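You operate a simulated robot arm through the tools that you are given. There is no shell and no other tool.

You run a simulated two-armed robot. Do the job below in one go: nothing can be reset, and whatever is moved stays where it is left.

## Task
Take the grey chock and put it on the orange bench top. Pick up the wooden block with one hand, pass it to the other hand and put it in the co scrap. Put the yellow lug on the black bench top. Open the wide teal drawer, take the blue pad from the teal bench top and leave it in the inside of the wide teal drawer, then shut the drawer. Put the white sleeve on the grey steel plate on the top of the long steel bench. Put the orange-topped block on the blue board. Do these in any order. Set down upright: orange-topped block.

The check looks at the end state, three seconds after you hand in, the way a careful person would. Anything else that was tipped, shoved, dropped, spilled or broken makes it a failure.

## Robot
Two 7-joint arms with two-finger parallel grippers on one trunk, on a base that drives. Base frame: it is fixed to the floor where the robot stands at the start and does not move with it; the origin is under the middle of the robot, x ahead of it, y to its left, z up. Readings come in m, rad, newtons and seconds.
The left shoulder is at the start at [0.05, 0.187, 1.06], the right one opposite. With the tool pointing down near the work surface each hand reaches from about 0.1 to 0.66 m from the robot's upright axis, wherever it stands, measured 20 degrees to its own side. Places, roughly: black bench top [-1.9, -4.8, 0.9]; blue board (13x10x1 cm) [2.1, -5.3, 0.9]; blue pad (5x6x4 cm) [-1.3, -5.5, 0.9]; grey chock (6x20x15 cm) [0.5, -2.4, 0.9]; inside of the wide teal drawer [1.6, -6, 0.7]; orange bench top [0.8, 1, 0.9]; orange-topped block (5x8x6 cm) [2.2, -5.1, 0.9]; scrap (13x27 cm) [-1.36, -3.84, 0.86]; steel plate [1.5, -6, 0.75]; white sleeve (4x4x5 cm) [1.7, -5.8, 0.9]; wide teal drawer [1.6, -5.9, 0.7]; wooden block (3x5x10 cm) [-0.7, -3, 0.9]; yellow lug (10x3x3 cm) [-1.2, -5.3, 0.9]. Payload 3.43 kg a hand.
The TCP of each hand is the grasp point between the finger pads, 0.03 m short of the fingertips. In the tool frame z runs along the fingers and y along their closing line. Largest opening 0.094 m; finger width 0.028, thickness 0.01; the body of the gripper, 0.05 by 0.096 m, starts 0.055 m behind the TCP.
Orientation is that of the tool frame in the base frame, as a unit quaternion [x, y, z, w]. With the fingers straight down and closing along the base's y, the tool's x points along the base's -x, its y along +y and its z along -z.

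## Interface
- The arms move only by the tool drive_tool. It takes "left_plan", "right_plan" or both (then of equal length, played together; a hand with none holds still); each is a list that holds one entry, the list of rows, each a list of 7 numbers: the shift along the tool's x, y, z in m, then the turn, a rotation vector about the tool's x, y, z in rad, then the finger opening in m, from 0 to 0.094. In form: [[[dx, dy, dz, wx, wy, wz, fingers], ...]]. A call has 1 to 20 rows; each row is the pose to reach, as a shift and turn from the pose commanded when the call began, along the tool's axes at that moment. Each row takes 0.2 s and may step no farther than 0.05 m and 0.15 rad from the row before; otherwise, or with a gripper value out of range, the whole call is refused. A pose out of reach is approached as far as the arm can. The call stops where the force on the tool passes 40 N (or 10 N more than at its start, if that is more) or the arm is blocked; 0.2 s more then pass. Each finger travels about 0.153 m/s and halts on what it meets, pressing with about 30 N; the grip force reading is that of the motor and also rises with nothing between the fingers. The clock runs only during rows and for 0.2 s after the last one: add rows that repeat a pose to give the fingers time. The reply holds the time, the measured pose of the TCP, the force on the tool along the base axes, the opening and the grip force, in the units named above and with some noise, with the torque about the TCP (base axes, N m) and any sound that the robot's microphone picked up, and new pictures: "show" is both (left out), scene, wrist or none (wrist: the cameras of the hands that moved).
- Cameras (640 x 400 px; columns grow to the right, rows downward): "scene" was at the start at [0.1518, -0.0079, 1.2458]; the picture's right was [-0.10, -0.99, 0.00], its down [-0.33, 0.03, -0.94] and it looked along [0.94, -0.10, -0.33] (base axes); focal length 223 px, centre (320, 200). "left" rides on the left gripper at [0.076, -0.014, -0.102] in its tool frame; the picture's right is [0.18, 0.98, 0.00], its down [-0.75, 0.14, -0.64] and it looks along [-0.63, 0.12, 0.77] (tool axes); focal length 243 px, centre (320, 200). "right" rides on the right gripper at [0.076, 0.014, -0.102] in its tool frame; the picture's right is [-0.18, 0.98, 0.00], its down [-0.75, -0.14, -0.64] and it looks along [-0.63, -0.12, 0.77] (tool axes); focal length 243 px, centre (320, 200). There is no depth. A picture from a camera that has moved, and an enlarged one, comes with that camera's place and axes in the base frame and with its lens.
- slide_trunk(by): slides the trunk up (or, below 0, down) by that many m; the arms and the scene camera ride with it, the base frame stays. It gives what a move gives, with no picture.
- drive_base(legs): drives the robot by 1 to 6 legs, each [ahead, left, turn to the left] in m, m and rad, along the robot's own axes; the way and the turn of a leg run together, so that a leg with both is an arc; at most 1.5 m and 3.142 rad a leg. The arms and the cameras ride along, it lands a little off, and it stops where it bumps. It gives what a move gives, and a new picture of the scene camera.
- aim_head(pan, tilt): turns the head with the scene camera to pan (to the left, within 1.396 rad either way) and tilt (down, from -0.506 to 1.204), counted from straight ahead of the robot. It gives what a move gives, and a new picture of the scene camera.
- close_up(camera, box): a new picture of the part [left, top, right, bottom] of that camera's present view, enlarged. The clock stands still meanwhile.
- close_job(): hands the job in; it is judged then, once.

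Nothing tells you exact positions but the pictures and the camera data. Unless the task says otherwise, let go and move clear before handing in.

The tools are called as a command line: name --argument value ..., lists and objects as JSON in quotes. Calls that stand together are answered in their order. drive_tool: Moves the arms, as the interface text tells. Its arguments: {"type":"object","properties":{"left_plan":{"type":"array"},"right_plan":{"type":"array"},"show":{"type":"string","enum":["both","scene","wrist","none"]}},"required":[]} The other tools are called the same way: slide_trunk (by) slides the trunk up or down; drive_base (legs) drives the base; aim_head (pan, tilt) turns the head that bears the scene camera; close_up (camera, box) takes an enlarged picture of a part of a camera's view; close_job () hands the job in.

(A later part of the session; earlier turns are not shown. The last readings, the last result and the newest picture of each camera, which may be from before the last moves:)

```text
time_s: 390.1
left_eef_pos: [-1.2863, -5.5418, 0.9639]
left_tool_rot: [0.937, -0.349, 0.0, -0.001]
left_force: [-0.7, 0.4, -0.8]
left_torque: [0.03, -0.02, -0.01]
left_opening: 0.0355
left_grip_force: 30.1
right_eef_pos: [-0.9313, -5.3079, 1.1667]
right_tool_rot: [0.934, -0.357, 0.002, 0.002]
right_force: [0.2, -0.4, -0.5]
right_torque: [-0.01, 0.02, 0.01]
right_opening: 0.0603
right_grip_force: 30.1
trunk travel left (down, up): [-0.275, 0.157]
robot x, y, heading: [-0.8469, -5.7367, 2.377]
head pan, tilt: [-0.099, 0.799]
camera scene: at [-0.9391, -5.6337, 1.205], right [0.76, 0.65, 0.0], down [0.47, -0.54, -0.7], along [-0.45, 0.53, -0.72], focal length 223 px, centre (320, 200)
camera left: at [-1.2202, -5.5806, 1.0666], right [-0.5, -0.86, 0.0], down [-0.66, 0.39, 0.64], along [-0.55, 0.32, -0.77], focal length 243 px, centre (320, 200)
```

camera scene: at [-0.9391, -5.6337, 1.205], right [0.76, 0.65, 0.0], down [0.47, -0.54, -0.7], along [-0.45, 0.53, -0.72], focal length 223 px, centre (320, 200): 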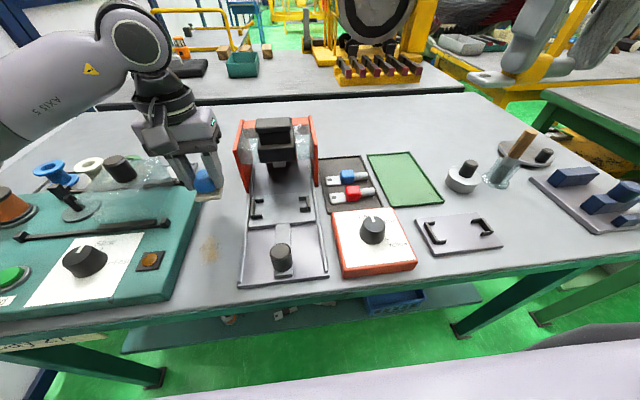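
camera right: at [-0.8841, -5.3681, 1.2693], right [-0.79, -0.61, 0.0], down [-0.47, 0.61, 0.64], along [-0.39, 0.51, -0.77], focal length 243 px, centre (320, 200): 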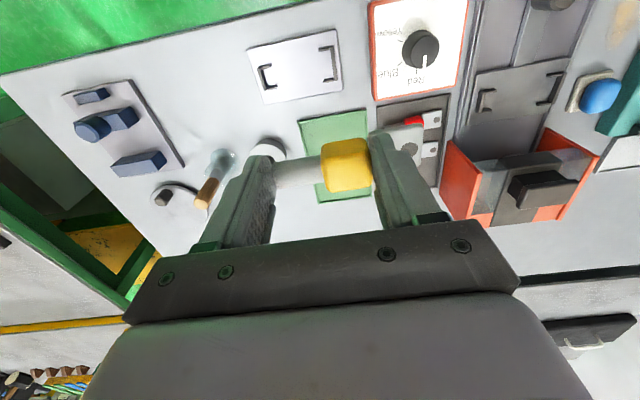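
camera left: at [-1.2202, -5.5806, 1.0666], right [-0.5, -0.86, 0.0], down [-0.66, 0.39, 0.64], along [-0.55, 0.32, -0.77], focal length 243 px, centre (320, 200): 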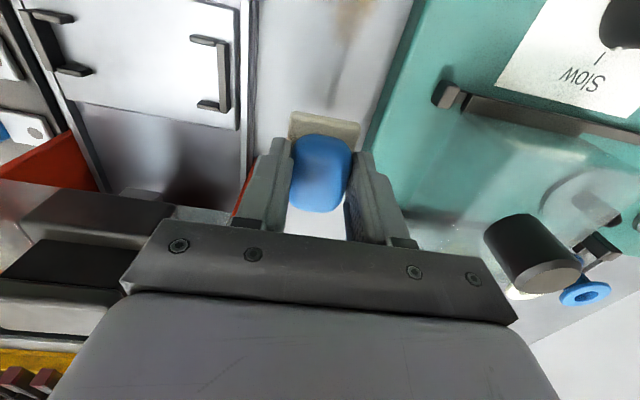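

Both parts are held. Raising the left hand and drawing it back, then I'll drive back to the open drawer.

drive_tool --left_plan '[[[0, 0, -0.04, 0, 0, 0, 0.0], [0, 0, -0.08, 0, 0, 0, 0.0], [0.02, 0, -0.12, 0, 0, 0, 0.0], [0.05, 0, -0.15, 0, 0, 0, 0.0], [0.08, 0, -0.18, 0, 0, 0, 0.0], [0.11, 0, -0.19, 0, 0, 0, 0.0], [0.13, 0, -0.19, 0, 0, 0, 0.0]]]' --show "none"

drive_base --legs '[[-0.5, 0, 0], [0, 0, -3.12]]'

aim_head --pan 0.3 --tilt 0.4

```text
time_s: 391.7
left_eef_pos: [-1.1876, -5.6253, 1.153]
left_tool_rot: [0.938, -0.348, 0.0, 0.0]
left_force: [-0.3, -0.6, -0.7]
left_torque: [0.0, 0.05, -0.01]
left_opening: 0.0352
left_grip_force: 29.5
right_eef_pos: [-0.9317, -5.3076, 1.1662]
right_tool_rot: [0.934, -0.358, 0.004, 0.002]
right_force: [0.3, 0.3, -0.8]
right_torque: [0.0, -0.01, -0.01]
right_opening: 0.0601
right_grip_force: 30.1
trunk travel left (down, up): [-0.275, 0.157]
robot x, y, heading: [-0.8473, -5.7356, 2.375]
head pan, tilt: [-0.099, 0.799]
```

```text
time_s: 401.9
left_eef_pos: [-0.1418, -6.1905, 1.1535]
left_tool_rot: [0.34, 0.941, -0.001, -0.001]
left_force: [-0.5, -0.3, -0.1]
left_torque: [0.01, 0.0, -0.02]
left_opening: 0.035
left_grip_force: 30.2
right_eef_pos: [-0.3919, -6.5139, 1.1665]
right_tool_rot: [0.349, 0.937, 0.002, -0.003]
right_force: [-0.8, 1.4, -0.4]
right_torque: [-0.03, -0.01, -0.04]
right_opening: 0.06
right_grip_force: 30.6
trunk travel left (down, up): [-0.275, 0.157]
robot x, y, heading: [-0.484, -6.0839, -0.746]
head pan, tilt: [-0.099, 0.799]
camera scene: at [-0.3884, -6.1836, 1.2051], right [-0.75, -0.66, 0.0], down [-0.48, 0.54, -0.7], along [0.46, -0.52, -0.72], focal length 223 px, centre (320, 200)
```

scene: 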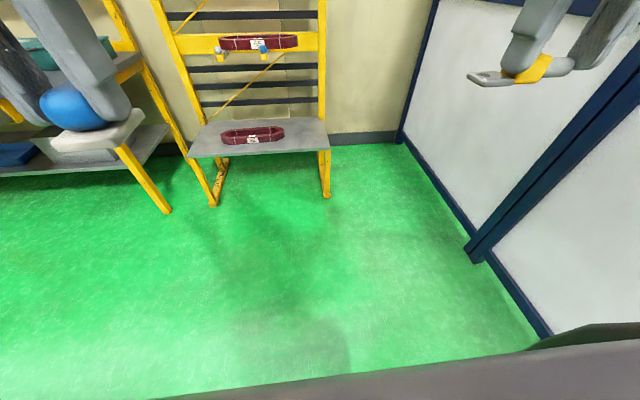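

```text
time_s: 402.8
left_eef_pos: [-0.1406, -6.1895, 1.1528]
left_tool_rot: [0.34, 0.94, 0.0, 0.0]
left_force: [-0.1, -0.7, -0.7]
left_torque: [-0.01, 0.01, 0.03]
left_opening: 0.0351
left_grip_force: 29.8
right_eef_pos: [-0.391, -6.513, 1.1671]
right_tool_rot: [0.348, 0.937, 0.002, -0.003]
right_force: [1.1, -0.1, -1.2]
right_torque: [0.0, 0.01, 0.01]
right_opening: 0.0603
right_grip_force: 29.8
trunk travel left (down, up): [-0.275, 0.157]
robot x, y, heading: [-0.4879, -6.0861, -0.745]
head pan, tilt: [0.3, 0.4]
camera scene: at [-0.3583, -6.1632, 1.2401], right [-0.43, -0.9, 0.0], down [-0.35, 0.17, -0.92], along [0.83, -0.4, -0.39], focal length 223 px, centre (320, 200)
```

scene: 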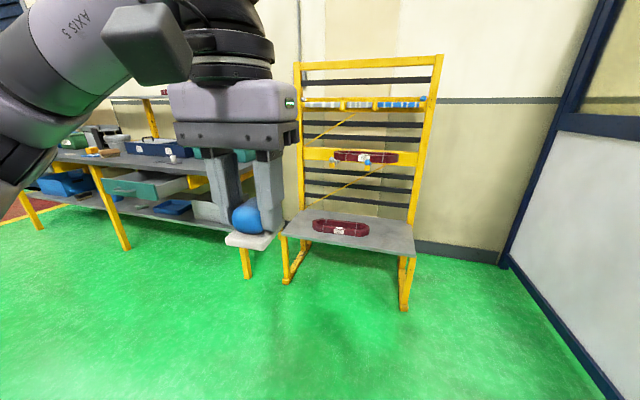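

Both parts are still held. Sliding left along the aisle to the open drawer.

drive_base --legs '[[0.05, 1.33, 0.015]]'

aim_head --pan 0.15 --tilt 0.6

```text
time_s: 414.4
left_eef_pos: [0.7807, -5.2613, 1.153]
left_tool_rot: [0.339, 0.941, -0.001, 0.0]
left_force: [0.3, 0.2, -0.8]
left_torque: [0.02, -0.01, 0.04]
left_opening: 0.0351
left_grip_force: 29.4
right_eef_pos: [0.5311, -5.5847, 1.1675]
right_tool_rot: [0.348, 0.938, 0.002, -0.003]
right_force: [-0.1, 0.8, -2.2]
right_torque: [-0.02, -0.04, 0.0]
right_opening: 0.0601
right_grip_force: 29.8
trunk travel left (down, up): [-0.275, 0.157]
robot x, y, heading: [0.4354, -5.1569, -0.743]
head pan, tilt: [0.3, 0.4]
camera scene: at [0.5625, -5.235, 1.2402], right [-0.43, -0.9, 0.0], down [-0.35, 0.17, -0.92], along [0.83, -0.39, -0.39], focal length 223 px, centre (320, 200)
```

scene: 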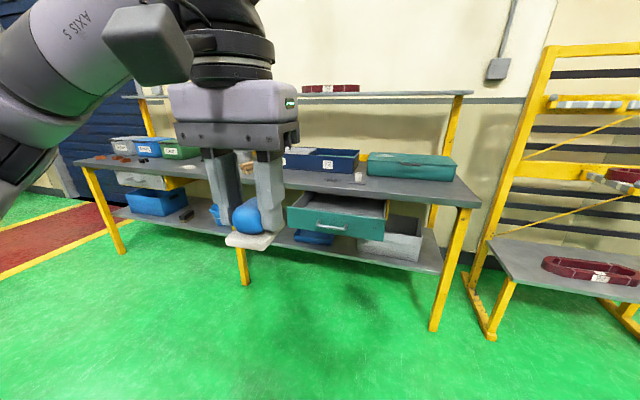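

```text
time_s: 415.2
left_eef_pos: [0.7785, -5.2608, 1.1532]
left_tool_rot: [0.339, 0.941, -0.001, 0.0]
left_force: [0.5, -0.6, -0.2]
left_torque: [0.0, -0.03, 0.0]
left_opening: 0.0349
left_grip_force: 30.3
right_eef_pos: [0.5309, -5.5853, 1.1671]
right_tool_rot: [0.347, 0.938, 0.002, -0.003]
right_force: [0.0, 0.4, -0.6]
right_torque: [0.03, -0.01, -0.02]
right_opening: 0.06
right_grip_force: 30.2
trunk travel left (down, up): [-0.275, 0.157]
robot x, y, heading: [0.4339, -5.1556, -0.742]
head pan, tilt: [0.15, 0.6]
camera scene: at [0.5521, -5.2447, 1.222], right [-0.56, -0.83, 0.0], down [-0.47, 0.32, -0.83], along [0.69, -0.46, -0.56], focal length 223 px, centre (320, 200)
```

scene: 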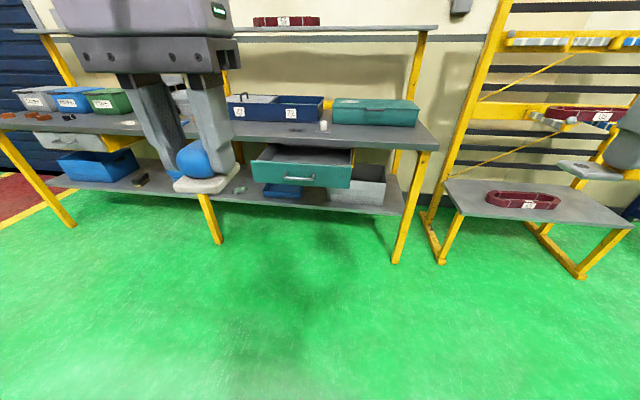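

close_up --camera "scene" --box '[230, 110, 380, 210]'

```text
4.00 times, centred on (305, 160) of scene
camera zoom: at [0.5521, -5.2447, 1.222], right [-0.56, -0.83, 0.0], down [-0.47, 0.32, -0.83], along [0.69, -0.46, -0.56], focal length 892 px, centre (380, 360)
```

zoom: 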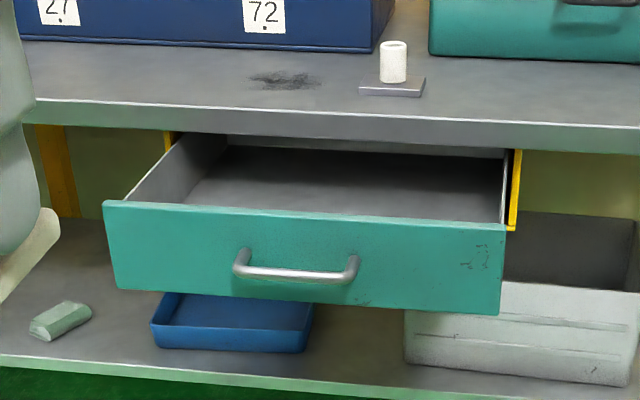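

The drawer is open and empty. I'll move in so that the left hand can lower the pad into it about 10 cm behind its front.

drive_base --legs '[[0.3, 0.094, 0], [0.27, 0, 0]]'

aim_head --pan 0.1 --tilt 0.85

```text
time_s: 418.8
left_eef_pos: [1.2653, -5.5851, 1.1531]
left_tool_rot: [0.342, 0.94, -0.002, -0.001]
left_force: [-0.3, 0.6, -1.1]
left_torque: [0.02, 0.02, 0.0]
left_opening: 0.035
left_grip_force: 29.7
right_eef_pos: [1.012, -5.9069, 1.167]
right_tool_rot: [0.351, 0.936, 0.002, -0.003]
right_force: [0.3, -0.2, -0.6]
right_torque: [-0.01, 0.0, 0.01]
right_opening: 0.0603
right_grip_force: 29.3
trunk travel left (down, up): [-0.275, 0.157]
robot x, y, heading: [0.9217, -5.4789, -0.75]
head pan, tilt: [0.15, 0.6]
camera scene: at [1.0367, -5.567, 1.2218], right [-0.56, -0.83, 0.0], down [-0.47, 0.32, -0.82], along [0.68, -0.47, -0.57], focal length 223 px, centre (320, 200)
```

scene: 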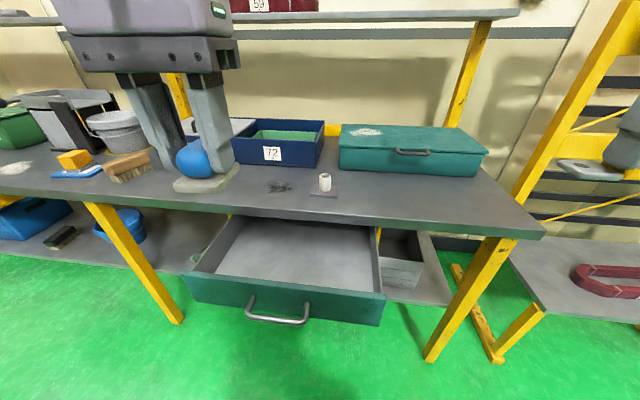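

```text
time_s: 419.6
left_eef_pos: [1.2629, -5.5858, 1.1531]
left_tool_rot: [0.343, 0.939, -0.001, 0.0]
left_force: [-0.4, 0.8, -1.1]
left_torque: [-0.02, 0.01, 0.0]
left_opening: 0.0349
left_grip_force: 29.9
right_eef_pos: [1.0114, -5.9069, 1.1662]
right_tool_rot: [0.352, 0.936, 0.002, -0.003]
right_force: [0.0, -0.6, -0.9]
right_torque: [0.02, 0.01, 0.01]
right_opening: 0.0602
right_grip_force: 30.7
trunk travel left (down, up): [-0.275, 0.157]
robot x, y, heading: [0.9211, -5.4787, -0.752]
head pan, tilt: [0.099, 0.85]
camera scene: at [1.0257, -5.5642, 1.2011], right [-0.61, -0.8, 0.0], down [-0.6, 0.45, -0.66], along [0.53, -0.4, -0.75], focal length 223 px, centre (320, 200)
```

scene: 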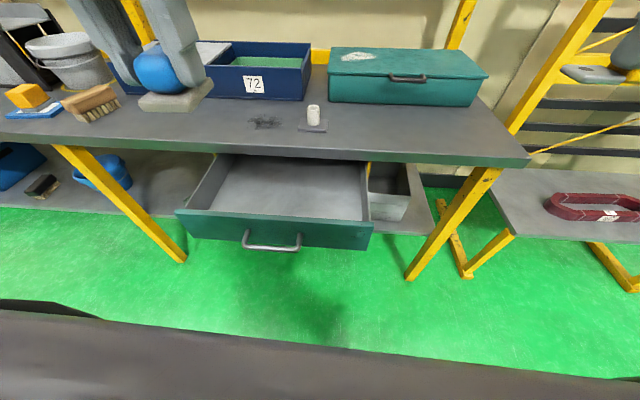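

The pad goes to about (1.411, -5.693), midway between the drawer front and the bench edge. Moving over and lowering partway.

drive_tool --left_plan '[[[-0.045, 0.003, 0, 0, 0, 0, 0.0], [-0.09, 0.006, 0, 0, 0, 0, 0.0], [-0.135, 0.01, 0, 0, 0, 0, 0.0], [-0.178, 0.013, 0, 0, 0, 0, 0.0], [-0.178, 0.013, 0.04, 0, 0, 0, 0.0], [-0.178, 0.013, 0.08, 0, 0, 0, 0.0], [-0.178, 0.013, 0.12, 0, 0, 0, 0.0], [-0.178, 0.013, 0.16, 0, 0, 0, 0.0], [-0.178, 0.013, 0.2, 0, 0, 0, 0.0], [-0.178, 0.013, 0.24, 0, 0, 0, 0.0], [-0.178, 0.013, 0.24, 0, 0, 0, 0.0]]]'

```text
time_s: 422.0
left_eef_pos: [1.4079, -5.6898, 0.9097]
left_tool_rot: [0.342, 0.94, -0.001, 0.001]
left_force: [-0.2, -0.5, -0.4]
left_torque: [0.03, 0.0, 0.0]
left_opening: 0.0351
left_grip_force: 30.3
right_eef_pos: [1.0118, -5.9064, 1.1666]
right_tool_rot: [0.352, 0.936, 0.002, -0.003]
right_force: [0.3, 0.5, -1.7]
right_torque: [0.0, -0.03, -0.02]
right_opening: 0.0601
right_grip_force: 30.6
trunk travel left (down, up): [-0.275, 0.157]
robot x, y, heading: [0.9181, -5.4794, -0.748]
head pan, tilt: [0.099, 0.85]
camera scene: at [1.0256, -5.5642, 1.201], right [-0.61, -0.8, 0.0], down [-0.6, 0.46, -0.66], along [0.53, -0.4, -0.75], focal length 223 px, centre (320, 200)
camera left: at [1.3403, -5.6527, 1.0127], right [0.49, 0.87, 0.0], down [0.67, -0.38, 0.64], along [0.56, -0.32, -0.77], focal length 243 px, centre (320, 200)
```

scene: 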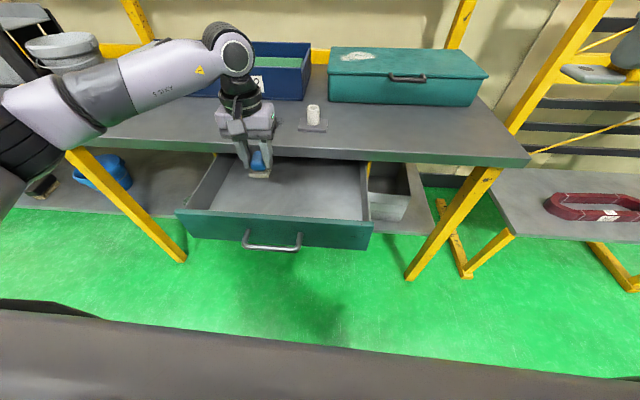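
left: 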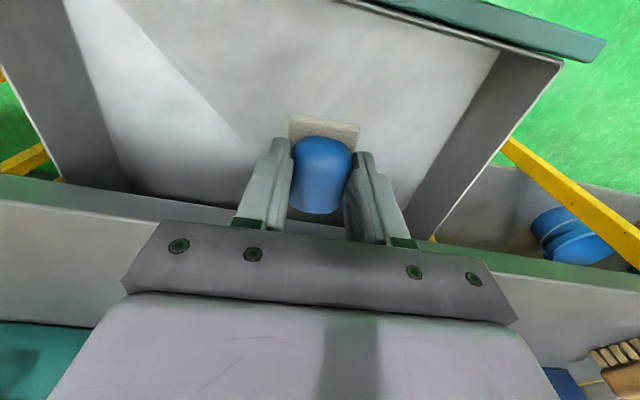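

The pad hangs right over the drawer. Lowering into it, then feeling for the floor.

drive_tool --left_plan '[[[0, 0, 0.03, 0, 0, 0, 0.0], [0, 0, 0.06, 0, 0, 0, 0.0], [0, 0, 0.08, 0, 0, 0, 0.0], [0, 0, 0.095, 0, 0, 0, 0.0], [0, 0, 0.095, 0, 0, 0, 0.0]]]'

close_up --camera "scene" --box '[170, 90, 390, 260]'

```text
time_s: 423.2
left_eef_pos: [1.409, -5.689, 0.815]
left_tool_rot: [0.343, 0.939, -0.001, 0.001]
left_force: [0.3, -0.5, -1.9]
left_torque: [-0.01, -0.02, 0.02]
left_opening: 0.035
left_grip_force: 30.2
right_eef_pos: [1.0116, -5.9074, 1.1664]
right_tool_rot: [0.352, 0.936, 0.002, -0.003]
right_force: [0.9, 0.2, -1.4]
right_torque: [-0.01, 0.03, -0.01]
right_opening: 0.0601
right_grip_force: 29.8
trunk travel left (down, up): [-0.275, 0.157]
robot x, y, heading: [0.9191, -5.4778, -0.75]
head pan, tilt: [0.099, 0.85]
camera scene: at [1.0257, -5.5642, 1.201], right [-0.61, -0.8, 0.0], down [-0.6, 0.46, -0.66], along [0.53, -0.4, -0.75], focal length 223 px, centre (320, 200)
camera left: at [1.3402, -5.6518, 0.9183], right [0.49, 0.87, 0.0], down [0.67, -0.38, 0.64], along [0.56, -0.32, -0.77], focal length 243 px, centre (320, 200)
```

scene: 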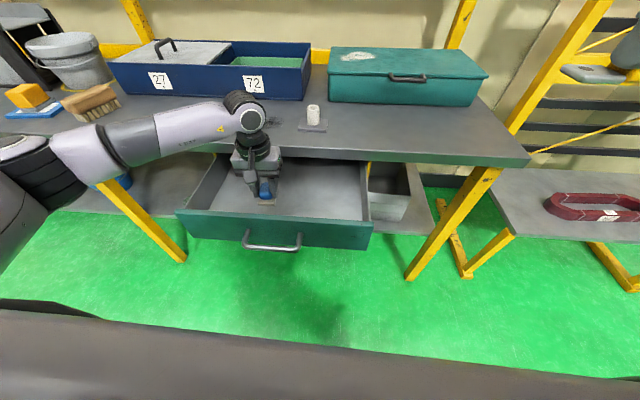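
left: 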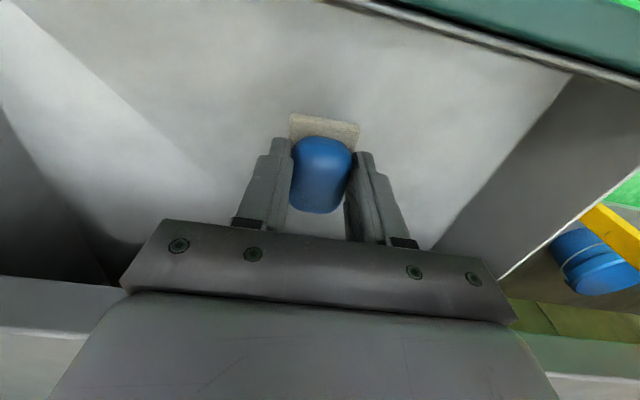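

```text
2.35 times, centred on (280, 175) of scene
camera zoom: at [1.0257, -5.5642, 1.201], right [-0.61, -0.8, 0.0], down [-0.6, 0.46, -0.66], along [0.53, -0.4, -0.75], focal length 525 px, centre (414, 259)
```

zoom: 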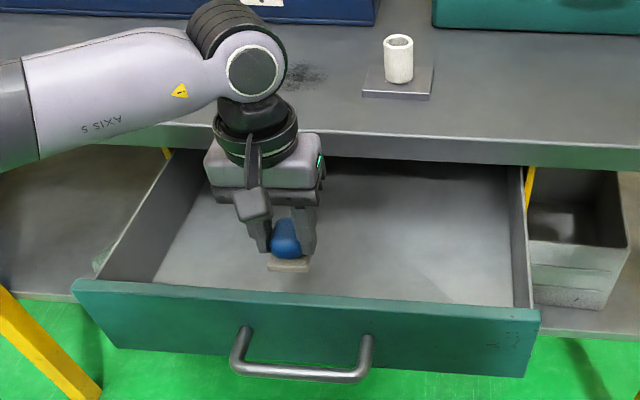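

Still free. Lowering in small steps.

drive_tool --left_plan '[[[0, 0, 0.008, 0, 0, 0, 0.0], [0, 0, 0.014, 0, 0, 0, 0.0], [0, 0, 0.014, 0, 0, 0, 0.0]]]' --show "none"

drive_tool --left_plan '[[[0, 0, 0.004, 0, 0, 0, 0.0], [0, 0, 0.008, 0, 0, 0, 0.0], [0, 0, 0.008, 0, 0, 0, 0.0]]]' --show "none"

```text
time_s: 424.0
left_eef_pos: [1.4088, -5.6898, 0.8021]
left_tool_rot: [0.342, 0.94, -0.001, 0.0]
left_force: [-0.1, 0.2, -0.6]
left_torque: [0.03, 0.0, -0.01]
left_opening: 0.0352
left_grip_force: 30.8
right_eef_pos: [1.0119, -5.9066, 1.1663]
right_tool_rot: [0.352, 0.936, 0.002, -0.003]
right_force: [-0.6, 0.1, 0.3]
right_torque: [-0.04, 0.02, -0.04]
right_opening: 0.0602
right_grip_force: 30.3
trunk travel left (down, up): [-0.275, 0.157]
robot x, y, heading: [0.9189, -5.4767, -0.752]
head pan, tilt: [0.099, 0.85]
```

```text
time_s: 424.8
left_eef_pos: [1.4081, -5.6914, 0.7955]
left_tool_rot: [0.343, 0.94, -0.001, -0.001]
left_force: [0.2, -0.4, -0.7]
left_torque: [-0.06, 0.0, -0.01]
left_opening: 0.035
left_grip_force: 30.3
right_eef_pos: [1.0126, -5.9068, 1.1666]
right_tool_rot: [0.352, 0.936, 0.002, -0.003]
right_force: [-0.4, -0.3, -1.3]
right_torque: [-0.01, 0.04, -0.03]
right_opening: 0.0604
right_grip_force: 30.0
trunk travel left (down, up): [-0.275, 0.157]
robot x, y, heading: [0.9194, -5.481, -0.755]
head pan, tilt: [0.099, 0.85]
```

drive_tool --left_plan '[[[0, 0, 0.004, 0, 0, 0, 0.0], [0, 0, 0.008, 0, 0, 0, 0.0], [0, 0, 0.008, 0, 0, 0, 0.0]]]' --show "none"

close_up --camera "scene" --box '[210, 140, 330, 240]'

```text
time_s: 425.6
left_eef_pos: [1.4073, -5.6912, 0.7874]
left_tool_rot: [0.343, 0.939, -0.002, 0.0]
left_force: [0.4, -0.4, -0.9]
left_torque: [0.03, 0.02, 0.0]
left_opening: 0.035
left_grip_force: 29.8
right_eef_pos: [1.0125, -5.9066, 1.1659]
right_tool_rot: [0.351, 0.936, 0.002, -0.003]
right_force: [-0.5, 0.3, -0.9]
right_torque: [0.0, 0.01, 0.05]
right_opening: 0.06
right_grip_force: 30.6
trunk travel left (down, up): [-0.275, 0.157]
robot x, y, heading: [0.9187, -5.4818, -0.747]
head pan, tilt: [0.099, 0.85]
```

```text
4.00 times, centred on (270, 190) of scene
camera zoom: at [1.0257, -5.5642, 1.201], right [-0.61, -0.8, 0.0], down [-0.6, 0.46, -0.66], along [0.53, -0.4, -0.75], focal length 892 px, centre (520, 240)
```

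zoom: 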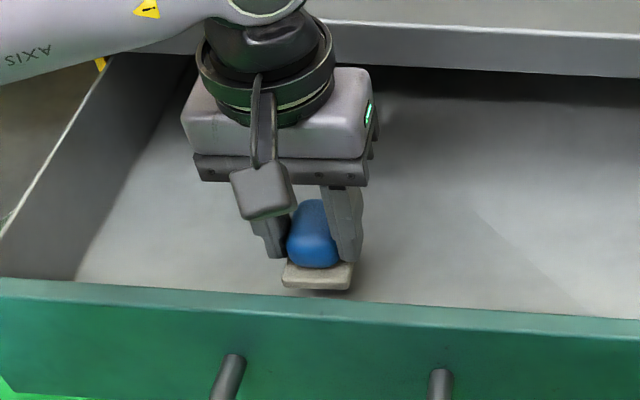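

drive_tool --left_plan '[[[0, 0, 0.004, 0, 0, 0, 0.0], [0, 0, 0.008, 0, 0, 0, 0.0], [0, 0, 0.008, 0, 0, 0, 0.0]]]' --show "none"

drive_tool --left_plan '[[[0, 0, 0.004, 0, 0, 0, 0.0], [0, 0, 0.008, 0, 0, 0, 0.0], [0, 0, 0.008, 0, 0, 0, 0.0]]]' --show "none"

```text
time_s: 426.4
left_eef_pos: [1.4075, -5.6895, 0.7796]
left_tool_rot: [0.342, 0.94, -0.001, 0.0]
left_force: [1.0, -1.0, -1.7]
left_torque: [-0.02, -0.01, 0.02]
left_opening: 0.035
left_grip_force: 29.7
right_eef_pos: [1.0115, -5.9075, 1.1671]
right_tool_rot: [0.352, 0.936, 0.002, -0.003]
right_force: [0.3, -0.7, -0.1]
right_torque: [0.01, 0.0, 0.01]
right_opening: 0.0601
right_grip_force: 29.4
trunk travel left (down, up): [-0.275, 0.157]
robot x, y, heading: [0.9212, -5.4733, -0.755]
head pan, tilt: [0.099, 0.85]
```

```text
time_s: 427.2
left_eef_pos: [1.4077, -5.691, 0.7722]
left_tool_rot: [0.342, 0.94, -0.001, 0.0]
left_force: [-0.2, -0.5, -0.3]
left_torque: [0.02, 0.0, -0.01]
left_opening: 0.0347
left_grip_force: 30.0
right_eef_pos: [1.0122, -5.9072, 1.1674]
right_tool_rot: [0.351, 0.936, 0.002, -0.003]
right_force: [-0.7, 0.0, -0.1]
right_torque: [-0.01, 0.01, 0.0]
right_opening: 0.0598
right_grip_force: 30.4
trunk travel left (down, up): [-0.275, 0.157]
robot x, y, heading: [0.9188, -5.4806, -0.751]
head pan, tilt: [0.099, 0.85]
```

drive_tool --left_plan '[[[0, 0, 0.003, 0, 0, 0, 0.0], [0, 0, 0.006, 0, 0, 0, 0.0], [0, 0, 0.006, 0, 0, 0, 0.0]]]'

close_up --camera "scene" --box '[210, 140, 330, 240]'

```text
time_s: 428.0
left_eef_pos: [1.4085, -5.6897, 0.7682]
left_tool_rot: [0.342, 0.94, -0.001, 0.001]
left_force: [0.5, 1.4, 11.4]
left_torque: [0.22, -0.02, 0.01]
left_opening: 0.0351
left_grip_force: 29.2
right_eef_pos: [1.0108, -5.9064, 1.1683]
right_tool_rot: [0.352, 0.936, 0.002, -0.002]
right_force: [-0.2, 0.3, -0.8]
right_torque: [-0.03, -0.03, -0.03]
right_opening: 0.0602
right_grip_force: 30.3
trunk travel left (down, up): [-0.275, 0.157]
robot x, y, heading: [0.9176, -5.4765, -0.748]
head pan, tilt: [0.099, 0.85]
camera scene: at [1.0248, -5.5637, 1.2014], right [-0.61, -0.8, 0.0], down [-0.6, 0.45, -0.66], along [0.53, -0.4, -0.75], focal length 223 px, centre (320, 200)
camera left: at [1.3397, -5.6532, 0.8705], right [0.49, 0.87, 0.0], down [0.67, -0.37, 0.64], along [0.56, -0.32, -0.76], focal length 243 px, centre (320, 200)
```

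scene: 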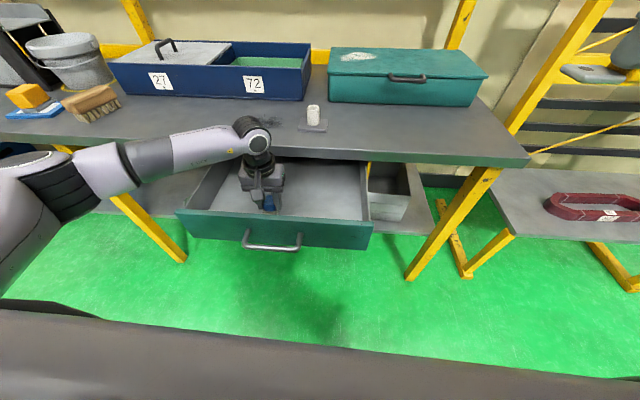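
left: 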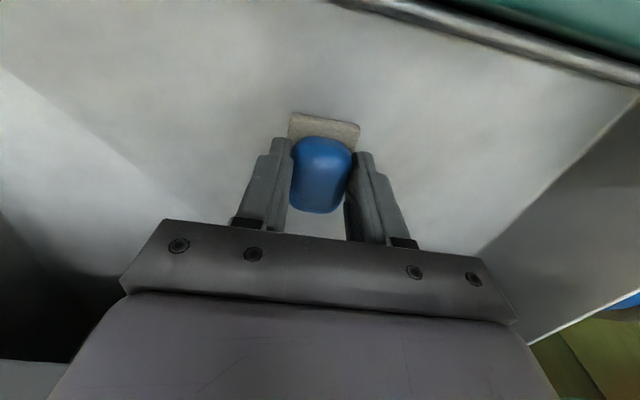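

```text
4.00 times, centred on (270, 190) of scene
camera zoom: at [1.0248, -5.5637, 1.2014], right [-0.61, -0.8, 0.0], down [-0.6, 0.45, -0.66], along [0.53, -0.4, -0.75], focal length 892 px, centre (520, 240)
```

zoom: 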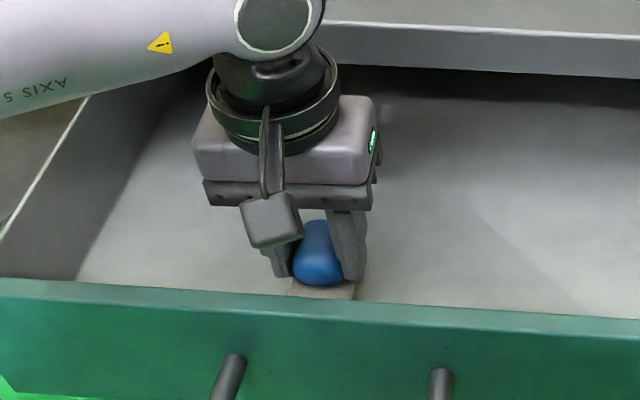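

Floor contact felt. Releasing the pad and raising the hand.

drive_tool --left_plan '[[[0, 0, -0.003, 0, 0, 0, 0.0], [0, 0, -0.003, 0, 0, 0, 0.045], [0, 0, -0.003, 0, 0, 0, 0.06], [0, 0, -0.003, 0, 0, 0, 0.065], [0, 0, -0.003, 0, 0, 0, 0.065], [0, 0, -0.03, 0, 0, 0, 0.065], [0, 0, -0.07, 0, 0, 0, 0.065], [0, 0, -0.11, 0, 0, 0, 0.065], [0, 0, -0.15, 0, 0, 0, 0.065], [0, 0, -0.19, 0, 0, 0, 0.065], [0, 0, -0.23, 0, 0, 0, 0.065], [0, 0, -0.27, 0, 0, 0, 0.065], [0, 0, -0.31, 0, 0, 0, 0.07], [0.01, 0, -0.35, 0, 0, 0, 0.08], [0.05, 0, -0.37, 0, 0, 0, 0.09], [0.09, 0, -0.38, 0, 0, 0, 0.094], [0.13, 0, -0.38, 0, 0, 0, 0.094]]]'

close_up --camera "scene" --box '[180, 120, 390, 260]'

```text
time_s: 431.6
left_eef_pos: [1.3093, -5.6048, 1.1472]
left_tool_rot: [0.342, 0.94, -0.001, 0.0]
left_force: [-0.1, 0.5, 0.7]
left_torque: [0.02, -0.02, -0.01]
left_opening: 0.0941
left_grip_force: 0.0
right_eef_pos: [1.0114, -5.9061, 1.1664]
right_tool_rot: [0.351, 0.936, 0.003, -0.003]
right_force: [-0.5, 0.4, -1.4]
right_torque: [-0.02, -0.02, -0.03]
right_opening: 0.0603
right_grip_force: 30.0
trunk travel left (down, up): [-0.275, 0.157]
robot x, y, heading: [0.921, -5.4796, -0.75]
head pan, tilt: [0.099, 0.85]
camera scene: at [1.0255, -5.5639, 1.2011], right [-0.61, -0.8, 0.0], down [-0.6, 0.45, -0.66], along [0.53, -0.4, -0.75], focal length 223 px, centre (320, 200)
camera left: at [1.2414, -5.5686, 1.25], right [0.49, 0.87, 0.0], down [0.67, -0.38, 0.64], along [0.56, -0.32, -0.77], focal length 243 px, centre (320, 200)
```

scene: 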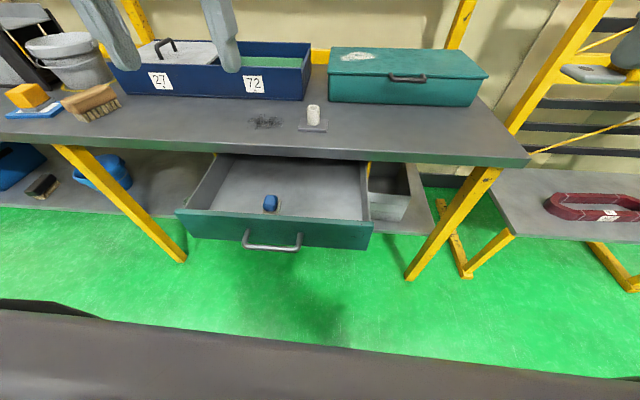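
left: 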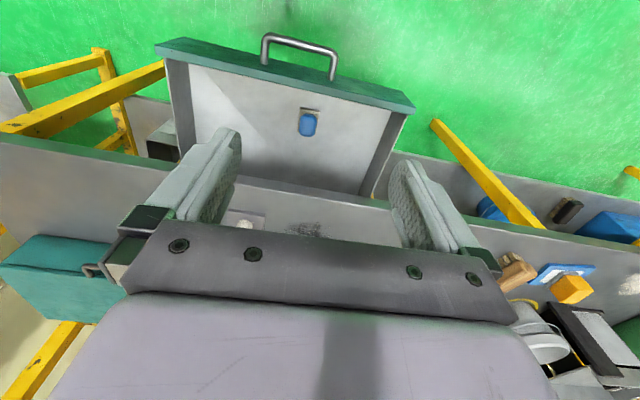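

```text
2.86 times, centred on (285, 190) of scene
camera zoom: at [1.0255, -5.5639, 1.2011], right [-0.61, -0.8, 0.0], down [-0.6, 0.45, -0.66], along [0.53, -0.4, -0.75], focal length 637 px, centre (420, 229)
```

zoom: 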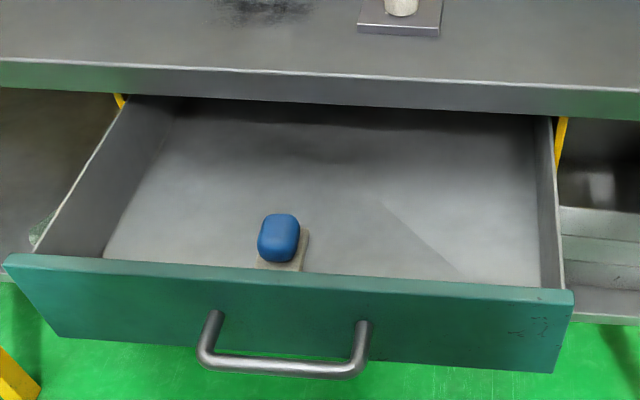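

The pad sits in the drawer below the rim. Now I'll back off a little, lower the trunk, and push the drawer shut with the closed left fingers against the handle bar.

drive_base --legs '[[-0.2, 0, 0]]'

slide_trunk --by -0.15

drive_tool --left_plan '[[[0, -0.008, 0.03, 0, 0, 0, 0.06], [0, -0.016, 0.06, 0, 0, 0, 0.03], [0, -0.024, 0.1, 0, 0, 0, 0.0], [0, -0.032, 0.14, 0, 0, 0, 0.0], [0, -0.036, 0.18, 0, 0, 0, 0.0], [0, -0.036, 0.207, 0, 0, 0, 0.0], [0, -0.036, 0.207, 0, 0, 0, 0.0]]]'

```text
time_s: 433.2
left_eef_pos: [1.1644, -5.4704, 1.1475]
left_tool_rot: [0.343, 0.939, 0.0, -0.001]
left_force: [-0.1, 1.0, 0.5]
left_torque: [0.0, -0.01, 0.01]
left_opening: 0.0938
left_grip_force: 0.0
right_eef_pos: [0.8644, -5.7716, 1.1666]
right_tool_rot: [0.352, 0.936, 0.002, -0.003]
right_force: [-0.4, 0.2, 0.0]
right_torque: [-0.04, -0.03, -0.02]
right_opening: 0.0605
right_grip_force: 30.0
trunk travel left (down, up): [-0.275, 0.157]
robot x, y, heading: [0.7766, -5.3451, -0.748]
head pan, tilt: [0.099, 0.85]
camera scene: at [0.88, -5.4285, 1.2011], right [-0.61, -0.8, 0.0], down [-0.6, 0.46, -0.66], along [0.53, -0.4, -0.75], focal length 223 px, centre (320, 200)
```

scene: 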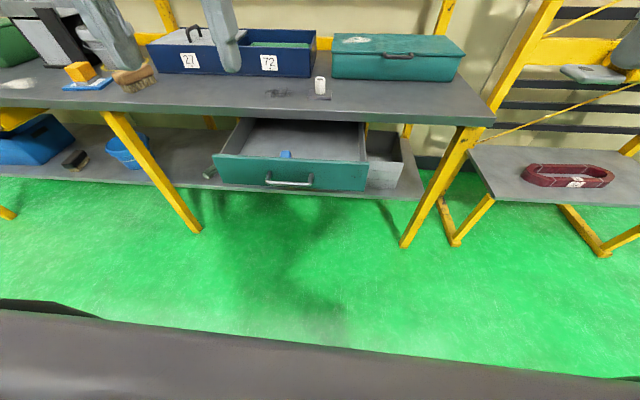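

```text
time_s: 434.9
left_eef_pos: [1.1643, -5.4714, 0.9976]
left_tool_rot: [0.343, 0.939, 0.0, 0.0]
left_force: [0.5, -0.6, -0.1]
left_torque: [-0.01, -0.02, -0.03]
left_opening: 0.0941
left_grip_force: 0.1
right_eef_pos: [0.8675, -5.7714, 1.0175]
right_tool_rot: [0.352, 0.936, 0.002, -0.002]
right_force: [0.6, 0.1, -0.9]
right_torque: [-0.01, 0.05, 0.01]
right_opening: 0.0601
right_grip_force: 30.0
trunk travel left (down, up): [-0.125, 0.307]
robot x, y, heading: [0.7768, -5.3415, -0.747]
head pan, tilt: [0.099, 0.85]
```

```text
time_s: 436.5
left_eef_pos: [1.1413, -5.4992, 0.7894]
left_tool_rot: [0.343, 0.939, -0.001, -0.001]
left_force: [-0.5, -0.5, 0.4]
left_torque: [-0.03, -0.01, -0.04]
left_opening: 0.0001
left_grip_force: 30.1
right_eef_pos: [0.866, -5.7729, 1.0179]
right_tool_rot: [0.352, 0.936, 0.002, -0.003]
right_force: [0.2, -0.4, -0.5]
right_torque: [0.04, -0.02, -0.02]
right_opening: 0.0601
right_grip_force: 29.9
trunk travel left (down, up): [-0.125, 0.307]
robot x, y, heading: [0.7793, -5.3418, -0.749]
head pan, tilt: [0.099, 0.85]
camera scene: at [0.8804, -5.4288, 1.051], right [-0.61, -0.8, 0.0], down [-0.6, 0.46, -0.66], along [0.52, -0.4, -0.75], focal length 223 px, centre (320, 200)
camera left: at [1.0739, -5.4621, 0.8922], right [0.49, 0.87, 0.0], down [0.67, -0.38, 0.64], along [0.56, -0.32, -0.77], focal length 243 px, centre (320, 200)
```

scene: 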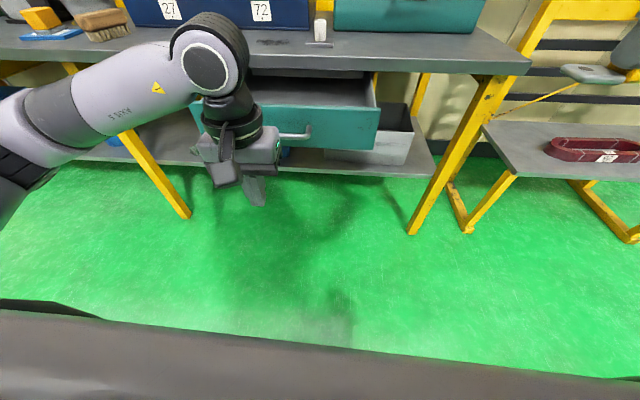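
left: 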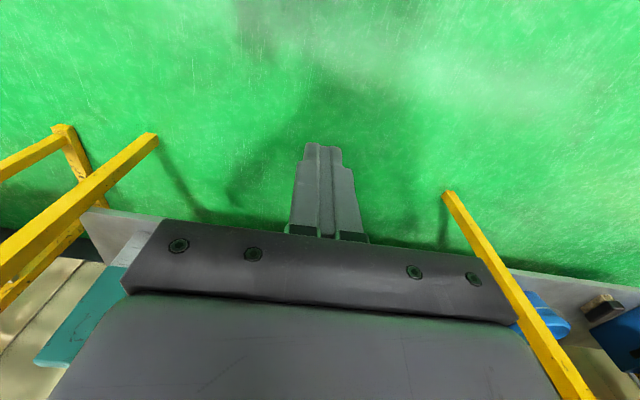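

The closed left fist is in line with the handle bar, 19 cm before it. Driving forward to push the drawer in.

drive_base --legs '[[0.15, 0, 0]]'

drive_base --legs '[[0.12, 0.002, 0]]'

```text
time_s: 437.9
left_eef_pos: [1.2546, -5.6042, 0.7899]
left_tool_rot: [0.343, 0.939, 0.0, 0.0]
left_force: [-0.5, 0.6, -1.2]
left_torque: [-0.02, 0.0, -0.01]
left_opening: 0.0
left_grip_force: 30.0
right_eef_pos: [0.9783, -5.877, 1.017]
right_tool_rot: [0.353, 0.936, 0.002, -0.003]
right_force: [0.5, -0.1, 0.0]
right_torque: [-0.04, 0.0, 0.0]
right_opening: 0.0601
right_grip_force: 30.8
trunk travel left (down, up): [-0.125, 0.307]
robot x, y, heading: [0.8894, -5.4502, -0.749]
head pan, tilt: [0.099, 0.85]
camera scene: at [0.9934, -5.5347, 1.051], right [-0.61, -0.79, 0.0], down [-0.6, 0.46, -0.66], along [0.52, -0.4, -0.75], focal length 223 px, centre (320, 200)
```

scene: 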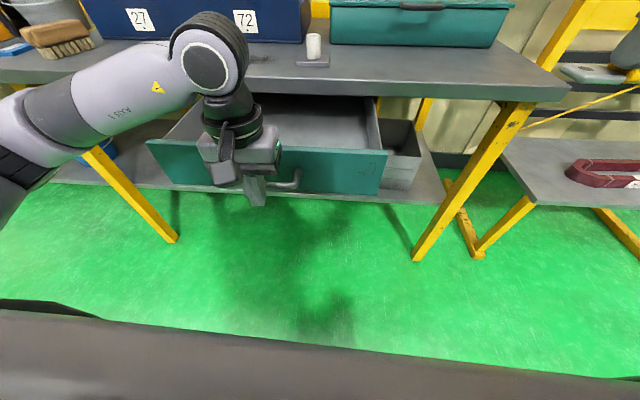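

```text
time_s: 439.1
left_eef_pos: [1.3397, -5.684, 0.7899]
left_tool_rot: [0.343, 0.939, -0.001, -0.001]
left_force: [-0.3, -0.5, 0.3]
left_torque: [-0.02, 0.0, 0.01]
left_opening: 0.0
left_grip_force: 30.0
right_eef_pos: [1.0645, -5.9548, 1.0173]
right_tool_rot: [0.352, 0.936, 0.002, -0.002]
right_force: [0.3, -0.7, -1.1]
right_torque: [0.0, 0.03, 0.03]
right_opening: 0.0601
right_grip_force: 30.4
trunk travel left (down, up): [-0.125, 0.307]
robot x, y, heading: [0.9726, -5.5252, -0.749]
head pan, tilt: [0.099, 0.85]
camera scene: at [1.079, -5.6121, 1.051], right [-0.61, -0.79, 0.0], down [-0.6, 0.46, -0.66], along [0.52, -0.4, -0.75], focal length 223 px, centre (320, 200)
```

scene: 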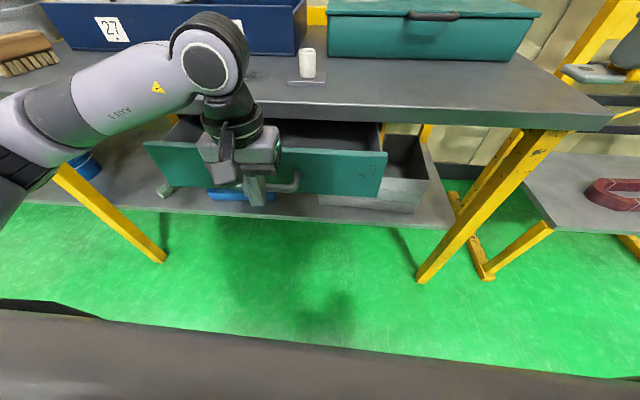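

The drawer is closing smoothly. Pushing the rest of the way in small legs.

drive_base --legs '[[0.08, 0.002, 0]]'

drive_base --legs '[[0.02, 0.0, 0]]'

```text
time_s: 440.2
left_eef_pos: [1.401, -5.7374, 0.7899]
left_tool_rot: [0.343, 0.939, 0.0, -0.001]
left_force: [-0.6, 0.6, 0.5]
left_torque: [-0.01, -0.02, 0.0]
left_opening: 0.0002
left_grip_force: 29.7
right_eef_pos: [1.1253, -6.0086, 1.0165]
right_tool_rot: [0.353, 0.935, 0.002, -0.002]
right_force: [-0.4, 0.8, -0.2]
right_torque: [0.01, 0.02, 0.0]
right_opening: 0.06
right_grip_force: 29.9
trunk travel left (down, up): [-0.125, 0.307]
robot x, y, heading: [1.0347, -5.5816, -0.754]
head pan, tilt: [0.099, 0.85]
camera scene: at [1.1394, -5.6661, 1.051], right [-0.61, -0.79, 0.0], down [-0.6, 0.46, -0.66], along [0.52, -0.4, -0.75], focal length 223 px, centre (320, 200)
```

scene: 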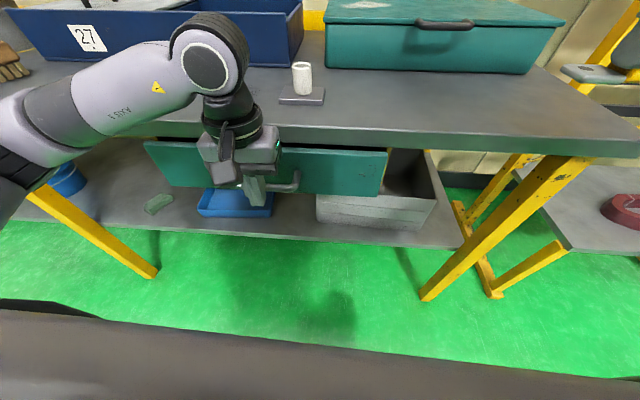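

```text
time_s: 441.0
left_eef_pos: [1.4157, -5.7506, 0.7903]
left_tool_rot: [0.344, 0.939, -0.001, 0.0]
left_force: [-0.6, 0.5, -0.7]
left_torque: [0.0, -0.02, -0.01]
left_opening: 0.0
left_grip_force: 30.1
right_eef_pos: [1.139, -6.0237, 1.016]
right_tool_rot: [0.353, 0.936, 0.0, -0.003]
right_force: [0.0, 0.6, -1.5]
right_torque: [-0.01, 0.02, -0.03]
right_opening: 0.0601
right_grip_force: 29.9
trunk travel left (down, up): [-0.125, 0.307]
robot x, y, heading: [1.0498, -5.589, -0.759]
head pan, tilt: [0.099, 0.85]
camera scene: at [1.154, -5.6799, 1.051], right [-0.61, -0.79, 0.0], down [-0.6, 0.46, -0.66], along [0.52, -0.4, -0.75], focal length 223 px, centre (320, 200)
```

scene: 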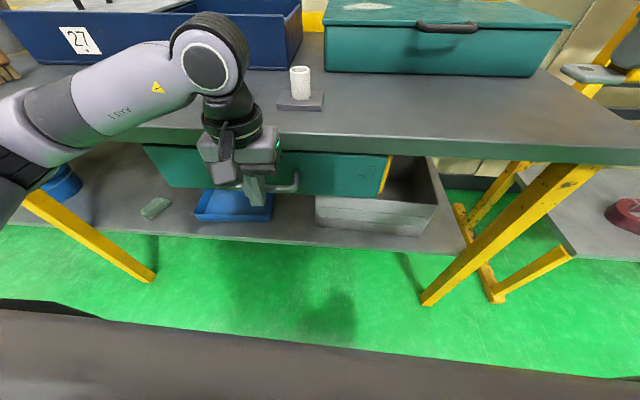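

drive_base --legs '[[0.015, 0.0, 0]]'

close_up --camera "scene" --box '[130, 60, 450, 240]'

```text
time_s: 441.8
left_eef_pos: [1.4262, -5.7613, 0.7903]
left_tool_rot: [0.344, 0.939, -0.001, -0.001]
left_force: [0.5, 0.6, 0.4]
left_torque: [0.0, 0.02, -0.01]
left_opening: 0.0001
left_grip_force: 30.1
right_eef_pos: [1.1495, -6.0316, 1.0177]
right_tool_rot: [0.354, 0.935, 0.001, -0.003]
right_force: [0.6, -0.6, -1.7]
right_torque: [-0.01, 0.01, 0.02]
right_opening: 0.0601
right_grip_force: 29.8
trunk travel left (down, up): [-0.125, 0.307]
robot x, y, heading: [1.057, -5.6029, -0.754]
head pan, tilt: [0.099, 0.85]
camera scene: at [1.1647, -5.69, 1.051], right [-0.61, -0.79, 0.0], down [-0.6, 0.46, -0.66], along [0.52, -0.4, -0.75], focal length 223 px, centre (320, 200)
```

scene: 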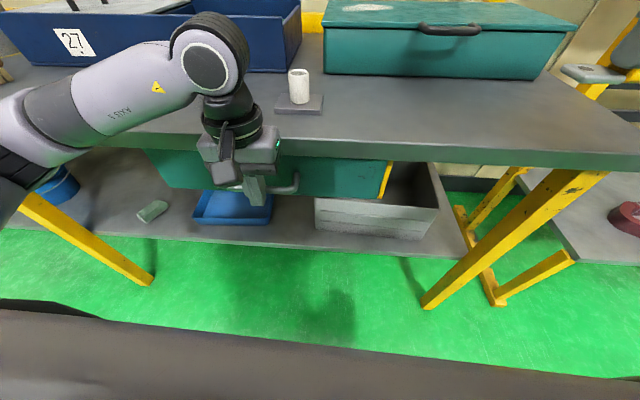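

```text
2.00 times, centred on (290, 150) of scene
camera zoom: at [1.1647, -5.69, 1.051], right [-0.61, -0.79, 0.0], down [-0.6, 0.46, -0.66], along [0.52, -0.4, -0.75], focal length 446 px, centre (380, 300)
```

zoom: 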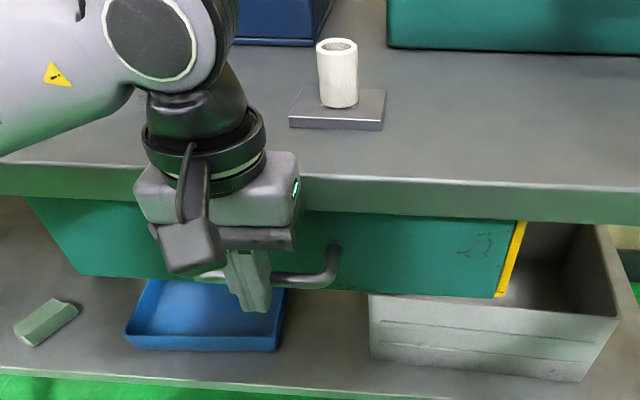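

drive_base --legs '[[0.01, 0.0, 0]]'

drive_base --legs '[[0.01, 0.0, 0]]'

```text
time_s: 442.6
left_eef_pos: [1.4274, -5.7617, 0.7895]
left_tool_rot: [0.35, 0.937, 0.003, -0.004]
left_force: [-3.7, 4.5, 3.2]
left_torque: [-0.5, -0.35, -0.02]
left_opening: 0.0003
left_grip_force: 30.0
right_eef_pos: [1.1541, -6.0366, 1.016]
right_tool_rot: [0.354, 0.935, 0.002, -0.002]
right_force: [-0.9, 0.5, -0.2]
right_torque: [0.02, 0.01, -0.01]
right_opening: 0.06
right_grip_force: 29.8
trunk travel left (down, up): [-0.125, 0.307]
robot x, y, heading: [1.0637, -5.6092, -0.751]
head pan, tilt: [0.099, 0.85]
stopped in leg 1: the force on the tool passed its limit at 49 N (the readings are from after the stop); the commanded pose is now the measured one
camera scene: at [1.1695, -5.694, 1.0511], right [-0.61, -0.79, 0.0], down [-0.6, 0.46, -0.66], along [0.52, -0.4, -0.75], focal length 223 px, centre (320, 200)
```

scene: 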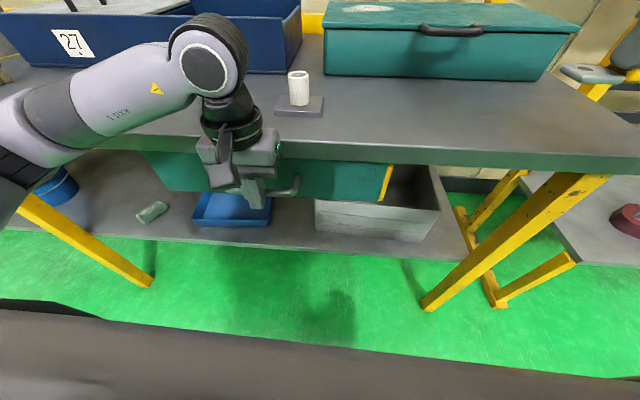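

```text
time_s: 443.4
left_eef_pos: [1.4255, -5.7621, 0.7892]
left_tool_rot: [0.357, 0.934, 0.006, -0.008]
left_force: [-5.8, 7.7, 4.5]
left_torque: [-0.68, -0.49, -0.03]
left_opening: 0.0003
left_grip_force: 29.9
right_eef_pos: [1.1588, -6.0391, 1.0167]
right_tool_rot: [0.352, 0.936, 0.001, -0.002]
right_force: [0.6, 0.6, -0.3]
right_torque: [-0.01, 0.0, -0.02]
right_opening: 0.0603
right_grip_force: 30.5
trunk travel left (down, up): [-0.125, 0.307]
robot x, y, heading: [1.0709, -5.614, -0.753]
head pan, tilt: [0.099, 0.85]
stopped in leg 1: the force on the tool passed its limit at 52 N (the readings are from after the stop); the commanded pose is now the measured one
camera scene: at [1.1731, -5.6968, 1.0511], right [-0.61, -0.8, 0.0], down [-0.6, 0.46, -0.66], along [0.53, -0.4, -0.75], focal length 223 px, centre (320, 200)
```

scene: 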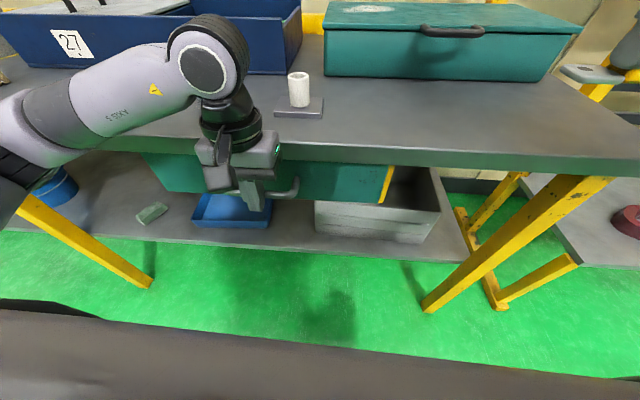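

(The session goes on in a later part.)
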